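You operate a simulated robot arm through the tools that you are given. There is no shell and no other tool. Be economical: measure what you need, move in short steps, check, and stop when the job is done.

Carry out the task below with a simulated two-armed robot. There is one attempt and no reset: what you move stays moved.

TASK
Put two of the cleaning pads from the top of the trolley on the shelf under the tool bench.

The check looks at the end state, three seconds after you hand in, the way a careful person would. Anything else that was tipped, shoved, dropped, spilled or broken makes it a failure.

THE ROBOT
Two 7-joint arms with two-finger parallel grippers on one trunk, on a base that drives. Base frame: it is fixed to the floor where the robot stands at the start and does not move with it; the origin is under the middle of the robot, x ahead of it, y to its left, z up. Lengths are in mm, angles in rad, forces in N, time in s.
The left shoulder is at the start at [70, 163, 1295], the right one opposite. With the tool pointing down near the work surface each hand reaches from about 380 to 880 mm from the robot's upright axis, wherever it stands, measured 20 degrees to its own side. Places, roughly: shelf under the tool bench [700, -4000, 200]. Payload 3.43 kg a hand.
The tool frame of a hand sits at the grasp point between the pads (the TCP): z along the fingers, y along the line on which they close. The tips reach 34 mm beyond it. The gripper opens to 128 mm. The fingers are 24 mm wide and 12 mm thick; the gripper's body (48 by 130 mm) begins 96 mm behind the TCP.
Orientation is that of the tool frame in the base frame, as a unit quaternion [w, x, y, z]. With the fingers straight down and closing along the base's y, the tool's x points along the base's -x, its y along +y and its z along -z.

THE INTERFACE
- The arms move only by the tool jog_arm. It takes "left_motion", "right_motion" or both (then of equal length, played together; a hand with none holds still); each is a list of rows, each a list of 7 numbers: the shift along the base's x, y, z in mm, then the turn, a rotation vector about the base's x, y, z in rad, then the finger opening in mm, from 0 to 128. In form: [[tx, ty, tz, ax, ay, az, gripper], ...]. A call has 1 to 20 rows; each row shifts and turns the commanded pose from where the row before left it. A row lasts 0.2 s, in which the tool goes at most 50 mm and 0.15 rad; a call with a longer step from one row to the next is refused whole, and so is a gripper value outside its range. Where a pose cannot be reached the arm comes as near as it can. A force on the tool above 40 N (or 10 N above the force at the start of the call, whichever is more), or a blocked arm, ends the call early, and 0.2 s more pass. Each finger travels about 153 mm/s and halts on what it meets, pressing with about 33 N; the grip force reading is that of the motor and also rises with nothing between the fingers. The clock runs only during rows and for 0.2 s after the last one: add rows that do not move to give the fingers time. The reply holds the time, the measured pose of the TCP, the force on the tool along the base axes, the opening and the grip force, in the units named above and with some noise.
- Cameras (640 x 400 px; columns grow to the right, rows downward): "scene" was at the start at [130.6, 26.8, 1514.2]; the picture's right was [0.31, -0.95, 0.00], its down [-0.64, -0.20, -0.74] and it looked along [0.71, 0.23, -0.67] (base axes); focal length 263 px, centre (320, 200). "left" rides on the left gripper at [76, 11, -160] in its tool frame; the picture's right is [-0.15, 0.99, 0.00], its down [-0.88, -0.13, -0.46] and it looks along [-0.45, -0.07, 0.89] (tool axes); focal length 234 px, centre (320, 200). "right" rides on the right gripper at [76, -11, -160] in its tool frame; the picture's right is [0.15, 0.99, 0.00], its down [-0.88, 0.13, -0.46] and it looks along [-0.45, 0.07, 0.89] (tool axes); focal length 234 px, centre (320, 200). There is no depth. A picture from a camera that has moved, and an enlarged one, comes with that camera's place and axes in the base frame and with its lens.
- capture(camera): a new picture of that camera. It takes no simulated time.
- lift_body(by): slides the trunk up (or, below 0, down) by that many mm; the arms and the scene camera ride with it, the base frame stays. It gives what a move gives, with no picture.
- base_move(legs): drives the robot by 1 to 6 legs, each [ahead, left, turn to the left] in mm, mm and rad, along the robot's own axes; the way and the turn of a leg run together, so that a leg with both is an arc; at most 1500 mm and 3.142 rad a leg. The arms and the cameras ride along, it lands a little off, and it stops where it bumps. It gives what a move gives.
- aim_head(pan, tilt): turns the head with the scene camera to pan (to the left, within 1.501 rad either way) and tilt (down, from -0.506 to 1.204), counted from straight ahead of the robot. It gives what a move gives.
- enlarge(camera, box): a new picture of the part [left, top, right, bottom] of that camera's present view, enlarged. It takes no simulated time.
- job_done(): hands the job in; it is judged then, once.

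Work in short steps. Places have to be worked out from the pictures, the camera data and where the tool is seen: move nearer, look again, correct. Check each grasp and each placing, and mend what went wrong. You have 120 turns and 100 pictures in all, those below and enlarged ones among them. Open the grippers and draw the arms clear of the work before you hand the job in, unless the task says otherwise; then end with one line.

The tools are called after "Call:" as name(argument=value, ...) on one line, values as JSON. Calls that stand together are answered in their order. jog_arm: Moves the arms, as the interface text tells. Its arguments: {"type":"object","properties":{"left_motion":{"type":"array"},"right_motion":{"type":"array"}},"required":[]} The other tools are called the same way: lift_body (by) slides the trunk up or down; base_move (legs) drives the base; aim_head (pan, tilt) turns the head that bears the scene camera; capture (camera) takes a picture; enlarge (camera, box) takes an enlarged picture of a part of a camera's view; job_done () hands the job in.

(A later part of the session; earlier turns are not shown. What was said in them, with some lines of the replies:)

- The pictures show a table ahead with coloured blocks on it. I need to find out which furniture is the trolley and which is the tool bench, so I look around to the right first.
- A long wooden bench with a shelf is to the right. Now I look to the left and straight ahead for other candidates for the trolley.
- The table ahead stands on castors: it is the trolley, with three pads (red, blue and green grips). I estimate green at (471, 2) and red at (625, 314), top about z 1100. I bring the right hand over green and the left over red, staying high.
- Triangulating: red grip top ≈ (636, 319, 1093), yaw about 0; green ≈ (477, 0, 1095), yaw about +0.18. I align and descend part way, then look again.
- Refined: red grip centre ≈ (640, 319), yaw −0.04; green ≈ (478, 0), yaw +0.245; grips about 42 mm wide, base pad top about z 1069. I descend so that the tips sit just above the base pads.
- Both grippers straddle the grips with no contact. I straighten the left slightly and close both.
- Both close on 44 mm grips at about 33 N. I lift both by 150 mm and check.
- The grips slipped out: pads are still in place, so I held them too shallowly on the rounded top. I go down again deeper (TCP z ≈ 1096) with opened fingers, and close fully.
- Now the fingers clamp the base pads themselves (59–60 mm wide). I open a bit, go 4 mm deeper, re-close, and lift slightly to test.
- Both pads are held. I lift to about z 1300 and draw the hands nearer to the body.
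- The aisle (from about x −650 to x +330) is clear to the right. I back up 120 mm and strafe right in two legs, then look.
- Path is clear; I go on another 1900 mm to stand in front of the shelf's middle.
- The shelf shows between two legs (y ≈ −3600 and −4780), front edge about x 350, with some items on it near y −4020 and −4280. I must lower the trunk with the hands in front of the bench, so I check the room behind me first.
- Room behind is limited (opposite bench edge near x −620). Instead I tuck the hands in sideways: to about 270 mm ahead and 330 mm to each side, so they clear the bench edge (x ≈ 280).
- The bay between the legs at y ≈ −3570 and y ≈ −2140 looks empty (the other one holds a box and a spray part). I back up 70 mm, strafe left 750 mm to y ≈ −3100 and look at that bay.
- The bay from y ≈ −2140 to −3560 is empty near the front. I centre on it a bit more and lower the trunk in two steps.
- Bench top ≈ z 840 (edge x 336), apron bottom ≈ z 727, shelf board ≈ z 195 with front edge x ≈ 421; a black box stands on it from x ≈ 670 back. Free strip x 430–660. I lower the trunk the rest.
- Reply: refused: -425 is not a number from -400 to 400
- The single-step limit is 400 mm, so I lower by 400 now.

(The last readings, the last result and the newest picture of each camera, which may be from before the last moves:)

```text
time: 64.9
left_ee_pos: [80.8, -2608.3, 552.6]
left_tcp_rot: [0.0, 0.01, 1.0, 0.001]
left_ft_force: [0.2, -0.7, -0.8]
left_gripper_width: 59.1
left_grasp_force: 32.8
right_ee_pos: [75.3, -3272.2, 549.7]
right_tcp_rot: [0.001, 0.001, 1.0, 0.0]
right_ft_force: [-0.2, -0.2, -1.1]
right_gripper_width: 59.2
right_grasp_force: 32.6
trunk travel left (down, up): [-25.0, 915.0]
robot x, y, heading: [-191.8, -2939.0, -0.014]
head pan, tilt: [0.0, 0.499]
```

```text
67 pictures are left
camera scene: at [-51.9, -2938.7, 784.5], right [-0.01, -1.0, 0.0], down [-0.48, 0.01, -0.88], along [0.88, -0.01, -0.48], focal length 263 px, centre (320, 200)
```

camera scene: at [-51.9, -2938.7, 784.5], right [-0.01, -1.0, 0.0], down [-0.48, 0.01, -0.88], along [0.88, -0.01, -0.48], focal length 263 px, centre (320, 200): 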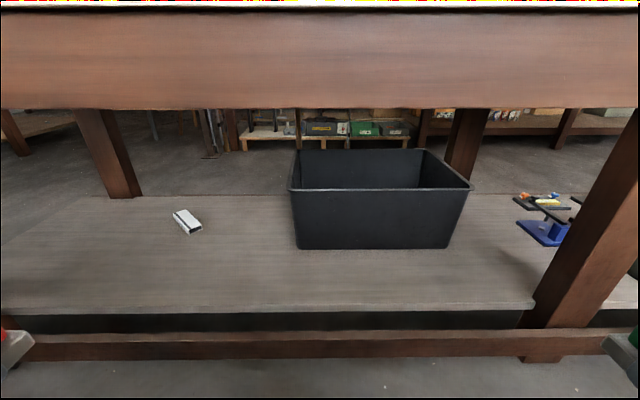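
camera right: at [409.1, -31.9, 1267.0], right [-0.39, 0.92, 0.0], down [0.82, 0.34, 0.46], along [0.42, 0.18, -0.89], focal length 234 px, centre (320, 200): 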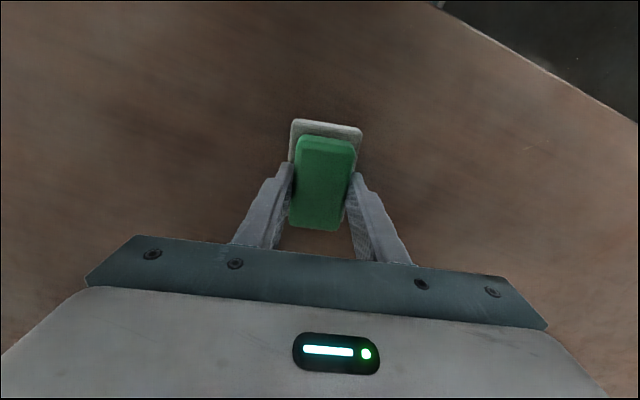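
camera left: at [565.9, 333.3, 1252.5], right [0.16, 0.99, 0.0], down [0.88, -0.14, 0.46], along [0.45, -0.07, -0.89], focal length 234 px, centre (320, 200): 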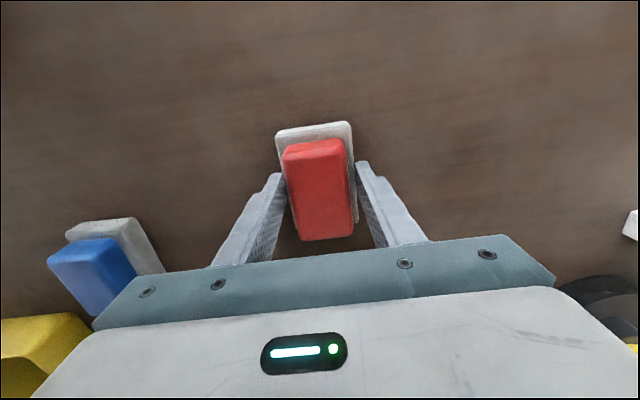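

Clear view: the shelf is free in front of the black bin (bin front x ≈ 671). I lower the hands to z ≈ 330 and bring them inward somewhat before reaching in.

Call:
jog_arm(left_motion=[[0, -20, -37, 0, 0, 0, 0], [0, -20, -37, 0, 0, 0, 0], [0, -20, -37, 0, 0, 0, 0], [0, -20, -37, 0, 0, 0, 0], [0, -20, -37, 0, 0, 0, 0], [0, -20, -37, 0, 0, 0, 0]], right_motion=[[0, 20, -37, 0, 0, 0, 0], [0, 20, -37, 0, 0, 0, 0], [0, 20, -37, 0, 0, 0, 0], [0, 20, -37, 0, 0, 0, 0], [0, 20, -37, 0, 0, 0, 0], [0, 20, -37, 0, 0, 0, 0]])

Call:
aim_head(pan=0.0, tilt=0.7)

Call:
capture(camera="scene")

```text
time: 66.3
left_ee_pos: [179.9, -2715.8, 393.8]
left_tcp_rot: [-0.001, 0.011, 1.0, -0.001]
left_ft_force: [0.3, -0.6, -1.4]
left_gripper_width: 59.0
left_grasp_force: 33.3
left hand out of reach, approached as far as the arm can: row 1, 2, 3, 4, 5, 6
right_ee_pos: [174.5, -3167.4, 389.6]
right_tcp_rot: [-0.002, 0.001, 1.0, 0.0]
right_ft_force: [0.7, -0.1, -0.9]
right_gripper_width: 59.4
right_grasp_force: 32.7
right hand out of reach, approached as far as the arm can: row 1, 2, 3, 4, 5, 6
trunk travel left (down, up): [-25.0, 915.0]
robot x, y, heading: [-193.6, -2938.5, -0.008]
head pan, tilt: [0.0, 0.499]
```

```text
time: 67.0
left_ee_pos: [178.0, -2714.4, 393.7]
left_tcp_rot: [0.0, 0.01, 1.0, 0.0]
left_ft_force: [0.5, 0.0, -0.5]
left_gripper_width: 59.3
left_grasp_force: 32.7
right_ee_pos: [173.9, -3168.5, 391.3]
right_tcp_rot: [-0.002, 0.0, 1.0, 0.0]
right_ft_force: [-0.2, 0.5, -0.9]
right_gripper_width: 59.2
right_grasp_force: 33.0
trunk travel left (down, up): [-25.0, 915.0]
robot x, y, heading: [-197.9, -2936.8, -0.013]
head pan, tilt: [0.0, 0.7]
```

```text
66 pictures are left
camera scene: at [-57.8, -2938.6, 766.8], right [-0.01, -1.0, 0.0], down [-0.64, 0.01, -0.77], along [0.77, -0.01, -0.64], focal length 263 px, centre (320, 200)
```

scene: 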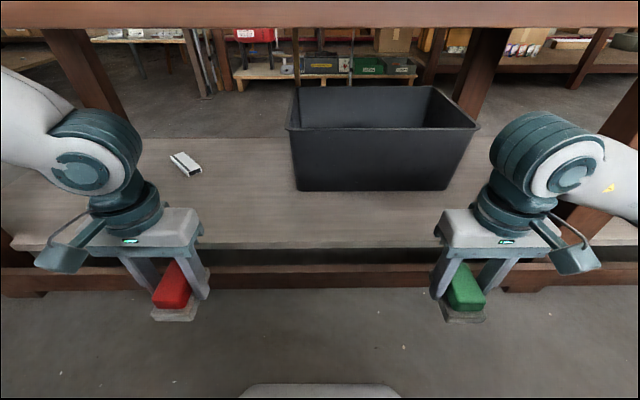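

At the inner limit the arms moved forward to x ≈ 178, z ≈ 392; wrists are well below the apron. I move forward in steps and check how the pose follows.

Call:
jog_arm(left_motion=[[40, 0, 0, 0, 0, 0, 0], [40, 0, 0, 0, 0, 0, 0], [40, 0, 0, 0, 0, 0, 0]], right_motion=[[40, 0, 0, 0, 0, 0, 0], [40, 0, 0, 0, 0, 0, 0], [40, 0, 0, 0, 0, 0, 0]])

```text
time: 67.8
left_ee_pos: [297.4, -2714.7, 394.4]
left_tcp_rot: [0.0, 0.01, 1.0, 0.0]
left_ft_force: [-0.2, -0.8, -1.6]
left_gripper_width: 59.3
left_grasp_force: 32.9
right_ee_pos: [294.1, -3170.7, 387.6]
right_tcp_rot: [0.0, 0.0, 1.0, 0.0]
right_ft_force: [-0.5, 0.5, -0.6]
right_gripper_width: 59.0
right_grasp_force: 32.6
trunk travel left (down, up): [-25.0, 915.0]
robot x, y, heading: [-195.9, -2937.1, -0.011]
head pan, tilt: [0.0, 0.7]
```

The shift is followed exactly. I advance to x ≈ 500 while lowering to z ≈ 330, then look.

Call:
jog_arm(left_motion=[[41, 0, -10, 0, 0, 0, 0], [41, 0, -10, 0, 0, 0, 0], [41, 0, -10, 0, 0, 0, 0], [41, 0, -15, 0, 0, 0, 0], [41, 0, -15, 0, 0, 0, 0], [0, 0, 0, 0, 0, 0, 0]], right_motion=[[41, 0, -10, 0, 0, 0, 0], [41, 0, -10, 0, 0, 0, 0], [41, 0, -10, 0, 0, 0, 0], [41, 0, -15, 0, 0, 0, 0], [41, 0, -15, 0, 0, 0, 0], [0, 0, 0, 0, 0, 0, 0]])

Call:
capture(camera="scene")

Call:
capture(camera="left")

Call:
capture(camera="right")

```text
time: 69.2
left_ee_pos: [481.8, -2696.1, 340.3]
left_tcp_rot: [0.001, 0.01, 1.0, -0.001]
left_ft_force: [-0.5, 0.3, -0.2]
left_gripper_width: 59.2
left_grasp_force: 32.9
left hand out of reach, approached as far as the arm can: row 5
right_ee_pos: [500.0, -3168.1, 329.0]
right_tcp_rot: [-0.001, 0.001, 1.0, 0.0]
right_ft_force: [-1.4, 0.7, -0.4]
right_gripper_width: 59.0
right_grasp_force: 32.5
trunk travel left (down, up): [-25.0, 915.0]
robot x, y, heading: [-195.2, -2939.9, -0.012]
head pan, tilt: [0.0, 0.7]
```

```text
65 pictures are left
camera scene: at [-57.8, -2938.6, 766.7], right [-0.01, -1.0, 0.0], down [-0.64, 0.01, -0.76], along [0.76, -0.01, -0.64], focal length 263 px, centre (320, 200)
```

scene: 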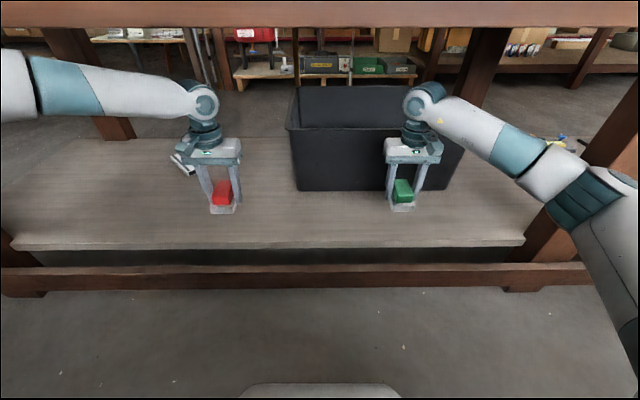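

```text
64 pictures are left
camera left: at [406.5, -2682.2, 498.6], right [0.17, 0.99, 0.0], down [0.88, -0.15, 0.46], along [0.45, -0.08, -0.89], focal length 234 px, centre (320, 200)
```

left: 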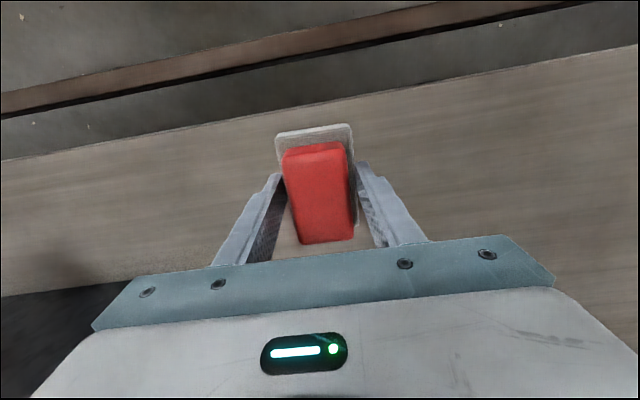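

```text
63 pictures are left
camera right: at [425.0, -3180.5, 488.0], right [-0.15, 0.99, 0.0], down [0.88, 0.13, 0.45], along [0.45, 0.07, -0.89], focal length 234 px, centre (320, 200)
```

right: 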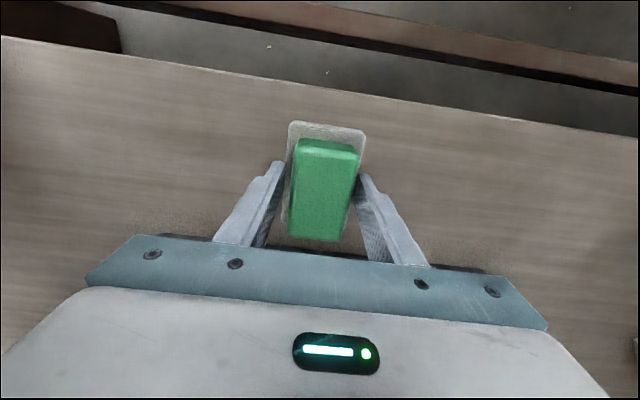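

The left pad (x 482) would stand right at the shelf edge (≈ x 437), and the left arm is at its limit there. I strafe 80 mm left (giving the right elbow more room from the leg) and drive 60 mm forward with both hands high.

Call:
base_move(legs=[[0, 80, 0], [60, 0, 0]])

Call:
capture(camera="scene")

```text
time: 70.8
left_ee_pos: [544.0, -2615.6, 339.6]
left_tcp_rot: [0.001, 0.01, 1.0, -0.001]
left_ft_force: [0.5, 0.3, -1.0]
left_gripper_width: 59.3
left_grasp_force: 32.7
right_ee_pos: [561.1, -3086.7, 329.4]
right_tcp_rot: [-0.002, -0.001, 1.0, 0.0]
right_ft_force: [-0.7, -0.8, -1.3]
right_gripper_width: 59.2
right_grasp_force: 33.1
trunk travel left (down, up): [-25.0, 915.0]
robot x, y, heading: [-131.1, -2858.3, -0.01]
head pan, tilt: [0.0, 0.7]
```

```text
62 pictures are left
camera scene: at [3.3, -2858.4, 766.7], right [-0.01, -1.0, 0.0], down [-0.64, 0.01, -0.76], along [0.76, -0.01, -0.64], focal length 263 px, centre (320, 200)
```

scene: 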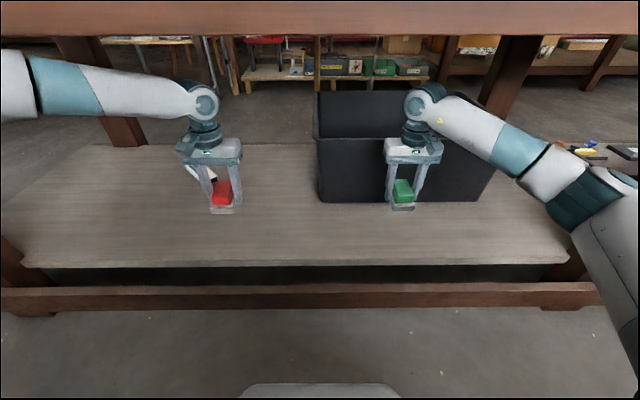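

Now both hands are over the middle of the free strip. I lower both by 75 mm (right also 20 mm back, away from the bin).

Call:
jog_arm(left_motion=[[-2, 0, -20, 0, 0, 0, 0], [-2, 0, -20, 0, 0, 0, 0], [0, 0, -20, 0, 0, 0, 0], [0, 0, -15, 0, 0, 0, 0], [0, 0, 0, 0, 0, 0, 0]], right_motion=[[-10, 0, -15, 0, 0, 0, 0], [-10, 0, -15, 0, 0, 0, 0], [0, 0, -20, 0, 0, 0, 0], [0, 0, -15, 0, 0, 0, 0], [0, 0, 0, 0, 0, 0, 0]])

Call:
enlarge(camera="scene", box=[160, 100, 480, 300])

```text
time: 72.0
left_ee_pos: [520.2, -2598.9, 276.0]
left_tcp_rot: [0.002, 0.01, 1.0, -0.001]
left_ft_force: [0.6, 0.0, 0.3]
left_gripper_width: 59.3
left_grasp_force: 33.0
left hand out of reach, approached as far as the arm can: row 1, 2, 3, 4
right_ee_pos: [540.6, -3088.5, 262.7]
right_tcp_rot: [0.001, 0.0, 1.0, 0.001]
right_ft_force: [-0.1, -0.6, -1.0]
right_gripper_width: 59.5
right_grasp_force: 33.5
trunk travel left (down, up): [-25.0, 915.0]
robot x, y, heading: [-135.8, -2855.9, -0.011]
head pan, tilt: [0.0, 0.7]
```

```text
2.00 times, centred on (320, 200) of scene
camera zoom: at [3.3, -2858.4, 766.7], right [-0.01, -1.0, 0.0], down [-0.64, 0.01, -0.76], along [0.76, -0.01, -0.64], focal length 526 px, centre (320, 200)
```

zoom: 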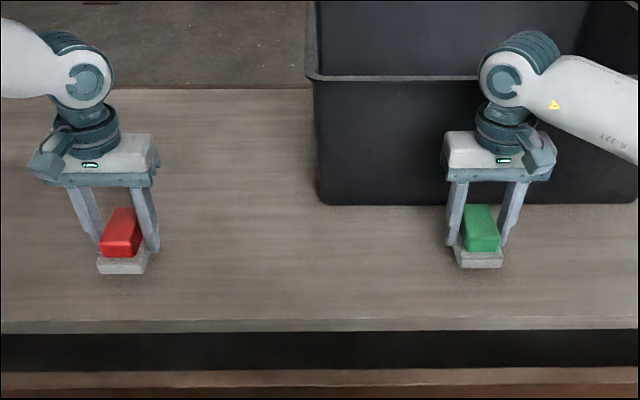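

The left hand slid a bit along its reach limit (520, −2599, 276). I lower the right slowly toward contact, and move the left inward while lowering.

Call:
jog_arm(left_motion=[[0, -15, 0, 0, 0, 0, 0], [0, -15, -5, 0, 0, 0, 0], [0, -10, -5, 0, 0, 0, 0], [0, 0, -5, 0, 0, 0, 0], [0, 0, 0, 0, 0, 0, 0]], right_motion=[[0, 0, -5, 0, 0, 0, 0], [0, 0, -5, 0, 0, 0, 0], [0, 0, -3, 0, 0, 0, 0], [0, 0, -3, 0, 0, 0, 0], [0, 0, 0, 0, 0, 0, 0]])

Call:
enlarge(camera="scene", box=[160, 100, 480, 300])

```text
time: 73.2
left_ee_pos: [500.2, -2621.6, 273.8]
left_tcp_rot: [0.001, 0.01, 1.0, -0.002]
left_ft_force: [-0.3, 0.3, -0.3]
left_gripper_width: 58.8
left_grasp_force: 32.7
left hand out of reach, approached as far as the arm can: row 1, 2, 3
right_ee_pos: [541.3, -3087.0, 247.1]
right_tcp_rot: [-0.001, 0.0, 1.0, 0.0]
right_ft_force: [-0.3, -0.8, -1.6]
right_gripper_width: 59.1
right_grasp_force: 33.4
trunk travel left (down, up): [-25.0, 915.0]
robot x, y, heading: [-133.1, -2859.2, -0.009]
head pan, tilt: [0.0, 0.7]
```

```text
2.00 times, centred on (320, 200) of scene
camera zoom: at [3.3, -2858.4, 766.7], right [-0.01, -1.0, 0.0], down [-0.64, 0.01, -0.76], along [0.76, -0.01, -0.64], focal length 526 px, centre (320, 200)
```

zoom: 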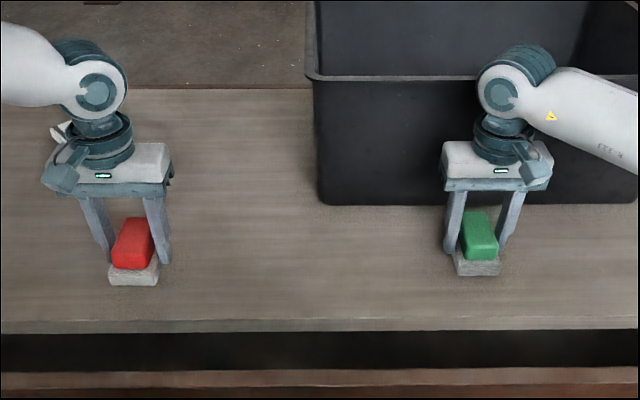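

Right is at z 247, nearly there. For the left the limit eases outward, so I go outward while lowering; right goes down slowly to contact.

Call:
jog_arm(left_motion=[[0, 15, 0, 0, 0, 0, 0], [0, 15, -5, 0, 0, 0, 0], [0, 10, -7, 0, 0, 0, 0], [0, 0, -7, 0, 0, 0, 0], [0, 0, 0, 0, 0, 0, 0]], right_motion=[[0, 0, -3, 0, 0, 0, 0], [0, 0, -3, 0, 0, 0, 0], [0, 0, -2, 0, 0, 0, 0], [0, 0, -2, 0, 0, 0, 0], [0, 0, 0, 0, 0, 0, 0]])

Call:
enlarge(camera="scene", box=[160, 100, 480, 300])

```text
time: 74.4
left_ee_pos: [501.5, -2582.7, 255.3]
left_tcp_rot: [0.002, 0.009, 1.0, -0.002]
left_ft_force: [-1.0, -0.8, 0.0]
left_gripper_width: 59.2
left_grasp_force: 32.4
right_ee_pos: [541.8, -3087.0, 241.0]
right_tcp_rot: [0.001, 0.001, 1.0, 0.0]
right_ft_force: [-3.4, -1.9, 22.8]
right_gripper_width: 58.9
right_grasp_force: 33.1
trunk travel left (down, up): [-25.0, 915.0]
robot x, y, heading: [-131.6, -2855.2, -0.012]
head pan, tilt: [0.0, 0.7]
```

```text
2.00 times, centred on (320, 200) of scene
camera zoom: at [1.8, -2858.0, 767.3], right [-0.01, -1.0, 0.0], down [-0.64, 0.01, -0.77], along [0.77, -0.01, -0.64], focal length 526 px, centre (320, 200)
```

zoom: 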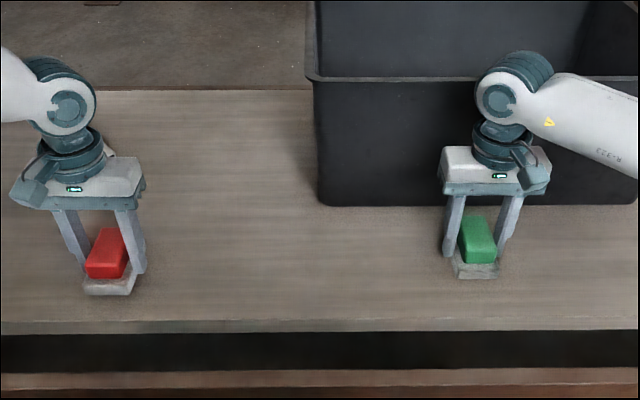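

Right pad is on the board (22.8 N at z 241). I open the right hand, and lower the left the remaining ~14 mm.

Call:
jog_arm(left_motion=[[0, 0, -5, 0, 0, 0, 0], [0, 0, -3, 0, 0, 0, 0], [0, 0, -3, 0, 0, 0, 0], [0, 0, -2, 0, 0, 0, 0], [0, 0, -2, 0, 0, 0, 0]], right_motion=[[0, 0, 1, 0, 0, 0, 55], [0, 0, 1, 0, 0, 0, 65], [0, 0, 0, 0, 0, 0, 80], [0, 0, 0, 0, 0, 0, 100], [0, 0, 0, 0, 0, 0, 110]])

Call:
enlarge(camera="scene", box=[160, 100, 480, 300])

```text
time: 75.6
left_ee_pos: [501.9, -2581.8, 239.8]
left_tcp_rot: [0.002, 0.009, 1.0, -0.001]
left_ft_force: [0.3, -0.1, -0.7]
left_gripper_width: 59.1
left_grasp_force: 32.9
right_ee_pos: [542.3, -3087.1, 240.6]
right_tcp_rot: [-0.001, 0.001, 1.0, 0.0]
right_ft_force: [-0.1, -0.1, -0.1]
right_gripper_width: 109.6
right_grasp_force: 0.0
trunk travel left (down, up): [-25.0, 915.0]
robot x, y, heading: [-133.4, -2858.8, -0.012]
head pan, tilt: [0.0, 0.7]
```

```text
2.00 times, centred on (320, 200) of scene
camera zoom: at [3.2, -2858.4, 766.8], right [-0.01, -1.0, 0.0], down [-0.64, 0.01, -0.76], along [0.76, -0.01, -0.64], focal length 526 px, centre (320, 200)
```

zoom: 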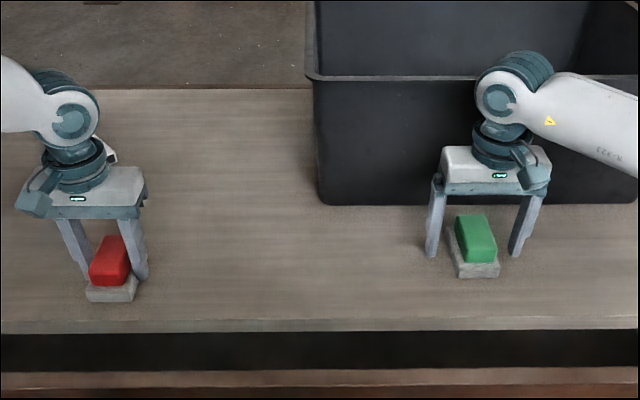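

Green sits freely on the shelf. I raise the right hand straight up and lower the left in 2 mm steps to contact.

Call:
jog_arm(left_motion=[[0, 0, -2, 0, 0, 0, 0], [0, 0, -2, 0, 0, 0, 0], [0, 0, -1, 0, 0, 0, 0], [0, 0, 0, 0, 0, 0, 0]], right_motion=[[0, 0, 15, 0, 0, 0, 110], [0, 0, 25, 0, 0, 0, 110], [0, 0, 25, 0, 0, 0, 110], [0, 0, 25, 0, 0, 0, 110]])

```text
time: 76.6
left_ee_pos: [501.6, -2581.8, 238.4]
left_tcp_rot: [0.004, 0.009, 1.0, 0.0]
left_ft_force: [-5.0, 4.9, 31.7]
left_gripper_width: 59.2
left_grasp_force: 32.8
right_ee_pos: [541.4, -3087.0, 332.6]
right_tcp_rot: [0.0, -0.001, 1.0, 0.001]
right_ft_force: [0.1, 0.2, 0.0]
right_gripper_width: 110.0
right_grasp_force: 0.1
trunk travel left (down, up): [-25.0, 915.0]
robot x, y, heading: [-133.7, -2858.2, -0.009]
head pan, tilt: [0.0, 0.7]
```

Left pad is down (31.7 N). I ease up slightly, open, and look.

Call:
jog_arm(left_motion=[[0, 0, 1.5, 0, 0, 0, 0], [0, 0, 1, 0, 0, 0, 60], [0, 0, 0, 0, 0, 0, 75], [0, 0, 0, 0, 0, 0, 95], [0, 0, 0, 0, 0, 0, 110], [0, 0, 0, 0, 0, 0, 110]])

Call:
enlarge(camera="scene", box=[160, 100, 480, 300])

```text
time: 78.0
left_ee_pos: [501.9, -2581.7, 238.3]
left_tcp_rot: [0.001, 0.01, 1.0, -0.001]
left_ft_force: [-0.1, 0.3, -0.8]
left_gripper_width: 109.8
left_grasp_force: 0.0
right_ee_pos: [542.2, -3087.3, 329.4]
right_tcp_rot: [-0.001, -0.001, 1.0, -0.001]
right_ft_force: [-0.8, -0.4, -0.5]
right_gripper_width: 110.0
right_grasp_force: 0.0
trunk travel left (down, up): [-25.0, 915.0]
robot x, y, heading: [-132.9, -2863.9, -0.007]
head pan, tilt: [0.0, 0.7]
```

```text
2.00 times, centred on (320, 200) of scene
camera zoom: at [3.2, -2858.4, 766.8], right [-0.01, -1.0, 0.0], down [-0.64, 0.01, -0.76], along [0.76, -0.01, -0.64], focal length 526 px, centre (320, 200)
```

zoom: 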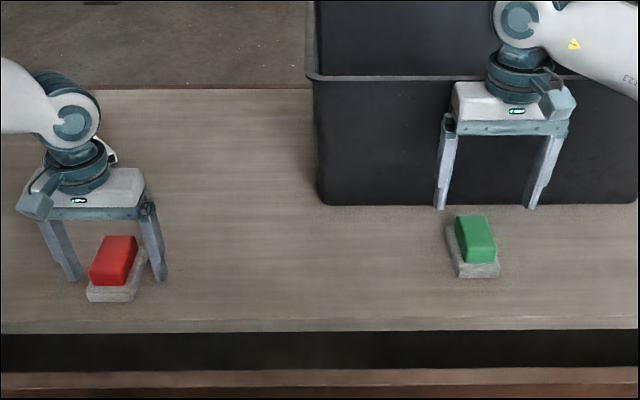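

Both pads lie free on the shelf. I raise the left hand straight up.

Call:
jog_arm(left_motion=[[0, 0, 15, 0, 0, 0, 110], [0, 0, 25, 0, 0, 0, 110], [0, 0, 25, 0, 0, 0, 110], [0, 0, 25, 0, 0, 0, 110]])

Call:
capture(camera="scene")

```text
time: 79.0
left_ee_pos: [494.6, -2584.0, 300.9]
left_tcp_rot: [-0.018, 0.012, 1.0, -0.003]
left_ft_force: [-0.5, -0.7, -0.1]
left_gripper_width: 110.1
left_grasp_force: 0.0
right_ee_pos: [541.0, -3088.9, 320.0]
right_tcp_rot: [-0.005, 0.001, 1.0, -0.002]
right_ft_force: [0.4, -0.4, -0.4]
right_gripper_width: 109.7
right_grasp_force: 0.0
trunk travel left (down, up): [-25.0, 915.0]
robot x, y, heading: [-134.3, -2856.1, -0.013]
head pan, tilt: [0.0, 0.7]
```

```text
56 pictures are left
camera scene: at [7.5, -2856.9, 760.7], right [-0.01, -1.0, 0.01], down [-0.65, 0.0, -0.76], along [0.76, -0.01, -0.65], focal length 263 px, centre (320, 200)
```

scene: 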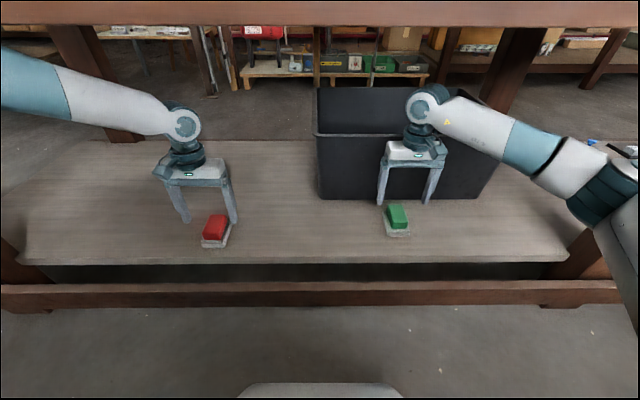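

The left stopped at z ≈ 301 and the whole robot leans slightly (camera sank 6 mm): the left arm's elbow is probably pushing against the bench apron. I immediately undo part of that by lowering the left again.

Call:
jog_arm(left_motion=[[0, 0, -20, 0, 0, 0, 110], [0, 0, -15, 0, 0, 0, 110], [0, 0, 0, 0, 0, 0, 110]])

Call:
aim_head(pan=0.7, tilt=0.3)

Call:
capture(camera="scene")

```text
time: 79.8
left_ee_pos: [501.5, -2580.4, 294.7]
left_tcp_rot: [0.003, 0.009, 1.0, -0.002]
left_ft_force: [-0.4, -0.4, 0.7]
left_gripper_width: 110.2
left_grasp_force: 0.0
right_ee_pos: [542.1, -3086.2, 334.0]
right_tcp_rot: [0.0, 0.0, 1.0, 0.0]
right_ft_force: [0.7, -0.1, 0.5]
right_gripper_width: 110.1
right_grasp_force: 0.1
trunk travel left (down, up): [-25.0, 915.0]
robot x, y, heading: [-131.0, -2853.2, -0.014]
head pan, tilt: [0.0, 0.7]
```

```text
time: 80.9
left_ee_pos: [503.2, -2581.7, 293.2]
left_tcp_rot: [0.002, 0.01, 1.0, -0.001]
left_ft_force: [-0.2, 0.9, 0.1]
left_gripper_width: 110.1
left_grasp_force: 0.1
right_ee_pos: [541.9, -3087.5, 330.9]
right_tcp_rot: [0.0, 0.001, 1.0, -0.001]
right_ft_force: [-0.1, 0.7, -0.1]
right_gripper_width: 110.0
right_grasp_force: 0.0
trunk travel left (down, up): [-25.0, 915.0]
robot x, y, heading: [-132.8, -2855.5, -0.011]
head pan, tilt: [0.7, 0.3]
```

```text
55 pictures are left
camera scene: at [-9.1, -2797.4, 803.1], right [0.63, -0.77, 0.0], down [-0.23, -0.19, -0.95], along [0.74, 0.61, -0.3], focal length 263 px, centre (320, 200)
```

scene: 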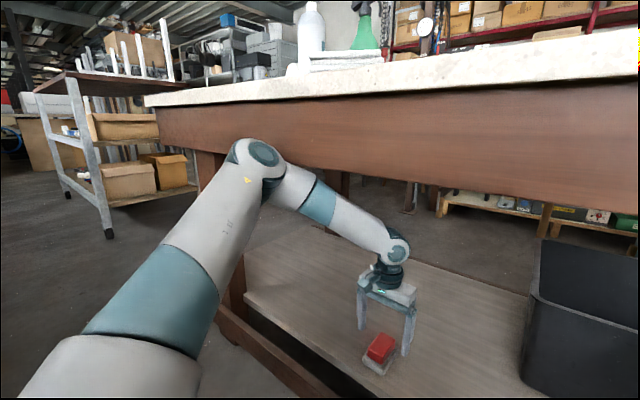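

The pose is restored and nothing is displaced; the left elbow is just at the apron's face. I back the base straight off 90 mm with hands held, fingertips above the grips.

Call:
base_move(legs=[[-90, 0, 0]])

Call:
capture(camera="scene")

```text
time: 82.0
left_ee_pos: [414.2, -2581.5, 291.9]
left_tcp_rot: [0.0, 0.011, 1.0, -0.001]
left_ft_force: [0.7, -0.6, -0.4]
left_gripper_width: 109.9
left_grasp_force: 0.0
right_ee_pos: [452.6, -3086.8, 329.9]
right_tcp_rot: [-0.001, 0.0, 1.0, -0.001]
right_ft_force: [0.0, 0.1, 0.0]
right_gripper_width: 109.8
right_grasp_force: 0.0
trunk travel left (down, up): [-25.0, 915.0]
robot x, y, heading: [-221.1, -2863.0, -0.009]
head pan, tilt: [0.7, 0.3]
```

```text
54 pictures are left
camera scene: at [-98.6, -2797.2, 802.9], right [0.64, -0.77, 0.0], down [-0.23, -0.19, -0.96], along [0.74, 0.61, -0.3], focal length 263 px, centre (320, 200)
```

scene: 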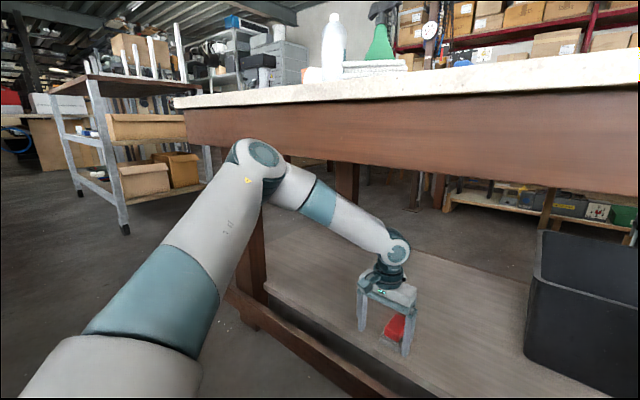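

The elbow is clear of the bench. I draw both hands back toward the robot while rising gently.

Call:
jog_arm(left_motion=[[-40, 0, 5, 0, 0, 0, 110], [-40, 0, 15, 0, 0, 0, 110], [-40, 0, 20, 0, 0, 0, 110], [-40, 0, 20, 0, 0, 0, 110], [-40, 0, 20, 0, 0, 0, 110], [0, 0, 20, 0, 0, 0, 110]], right_motion=[[-40, 0, 0, 0, 0, 0, 110], [-40, 0, 10, 0, 0, 0, 110], [-40, 0, 15, 0, 0, 0, 110], [-40, 0, 15, 0, 0, 0, 110], [-40, 0, 15, 0, 0, 0, 110], [-40, 0, 15, 0, 0, 0, 110]])

Call:
aim_head(pan=0.0, tilt=0.6)

Call:
capture(camera="scene")

```text
time: 83.4
left_ee_pos: [211.6, -2580.5, 393.2]
left_tcp_rot: [0.001, 0.009, 1.0, -0.001]
left_ft_force: [0.0, 0.2, -0.2]
left_gripper_width: 109.9
left_grasp_force: 0.2
right_ee_pos: [214.7, -3087.2, 398.8]
right_tcp_rot: [0.0, 0.001, 1.0, 0.001]
right_ft_force: [-0.3, 0.5, 0.2]
right_gripper_width: 110.1
right_grasp_force: 0.1
trunk travel left (down, up): [-25.0, 915.0]
robot x, y, heading: [-219.0, -2852.8, -0.014]
head pan, tilt: [0.7, 0.3]
```

```text
time: 84.5
left_ee_pos: [212.4, -2579.9, 393.4]
left_tcp_rot: [0.001, 0.01, 1.0, -0.001]
left_ft_force: [0.6, 1.5, -0.3]
left_gripper_width: 109.9
left_grasp_force: 0.1
right_ee_pos: [214.9, -3085.6, 399.4]
right_tcp_rot: [0.0, 0.001, 1.0, 0.0]
right_ft_force: [0.3, 0.1, 0.4]
right_gripper_width: 109.9
right_grasp_force: 0.1
trunk travel left (down, up): [-25.0, 915.0]
robot x, y, heading: [-218.4, -2858.1, -0.004]
head pan, tilt: [0.0, 0.6]
```

```text
53 pictures are left
camera scene: at [-82.4, -2857.5, 775.4], right [-0.01, -1.0, 0.0], down [-0.56, 0.01, -0.83], along [0.83, -0.01, -0.56], focal length 263 px, centre (320, 200)
```

scene: 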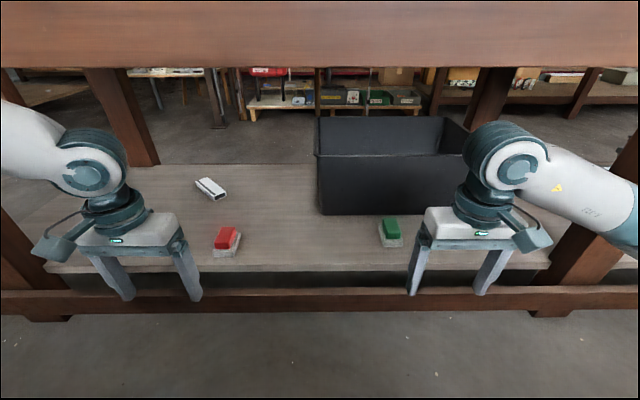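

Both pads sit flat and free on the shelf. The bin and the small white box look undisturbed, and the hands are open and outside the bench, so I hand in.

Call:
job_done()

```text
The job is handed in.
```

The red and green cleaning pads from the trolley top now lie flat on the shelf under the tool bench. While I was drawing back, the left elbow pressed briefly against the bench's front board; the last pictures show nothing shifted, though I didn't check the whole bench top again.
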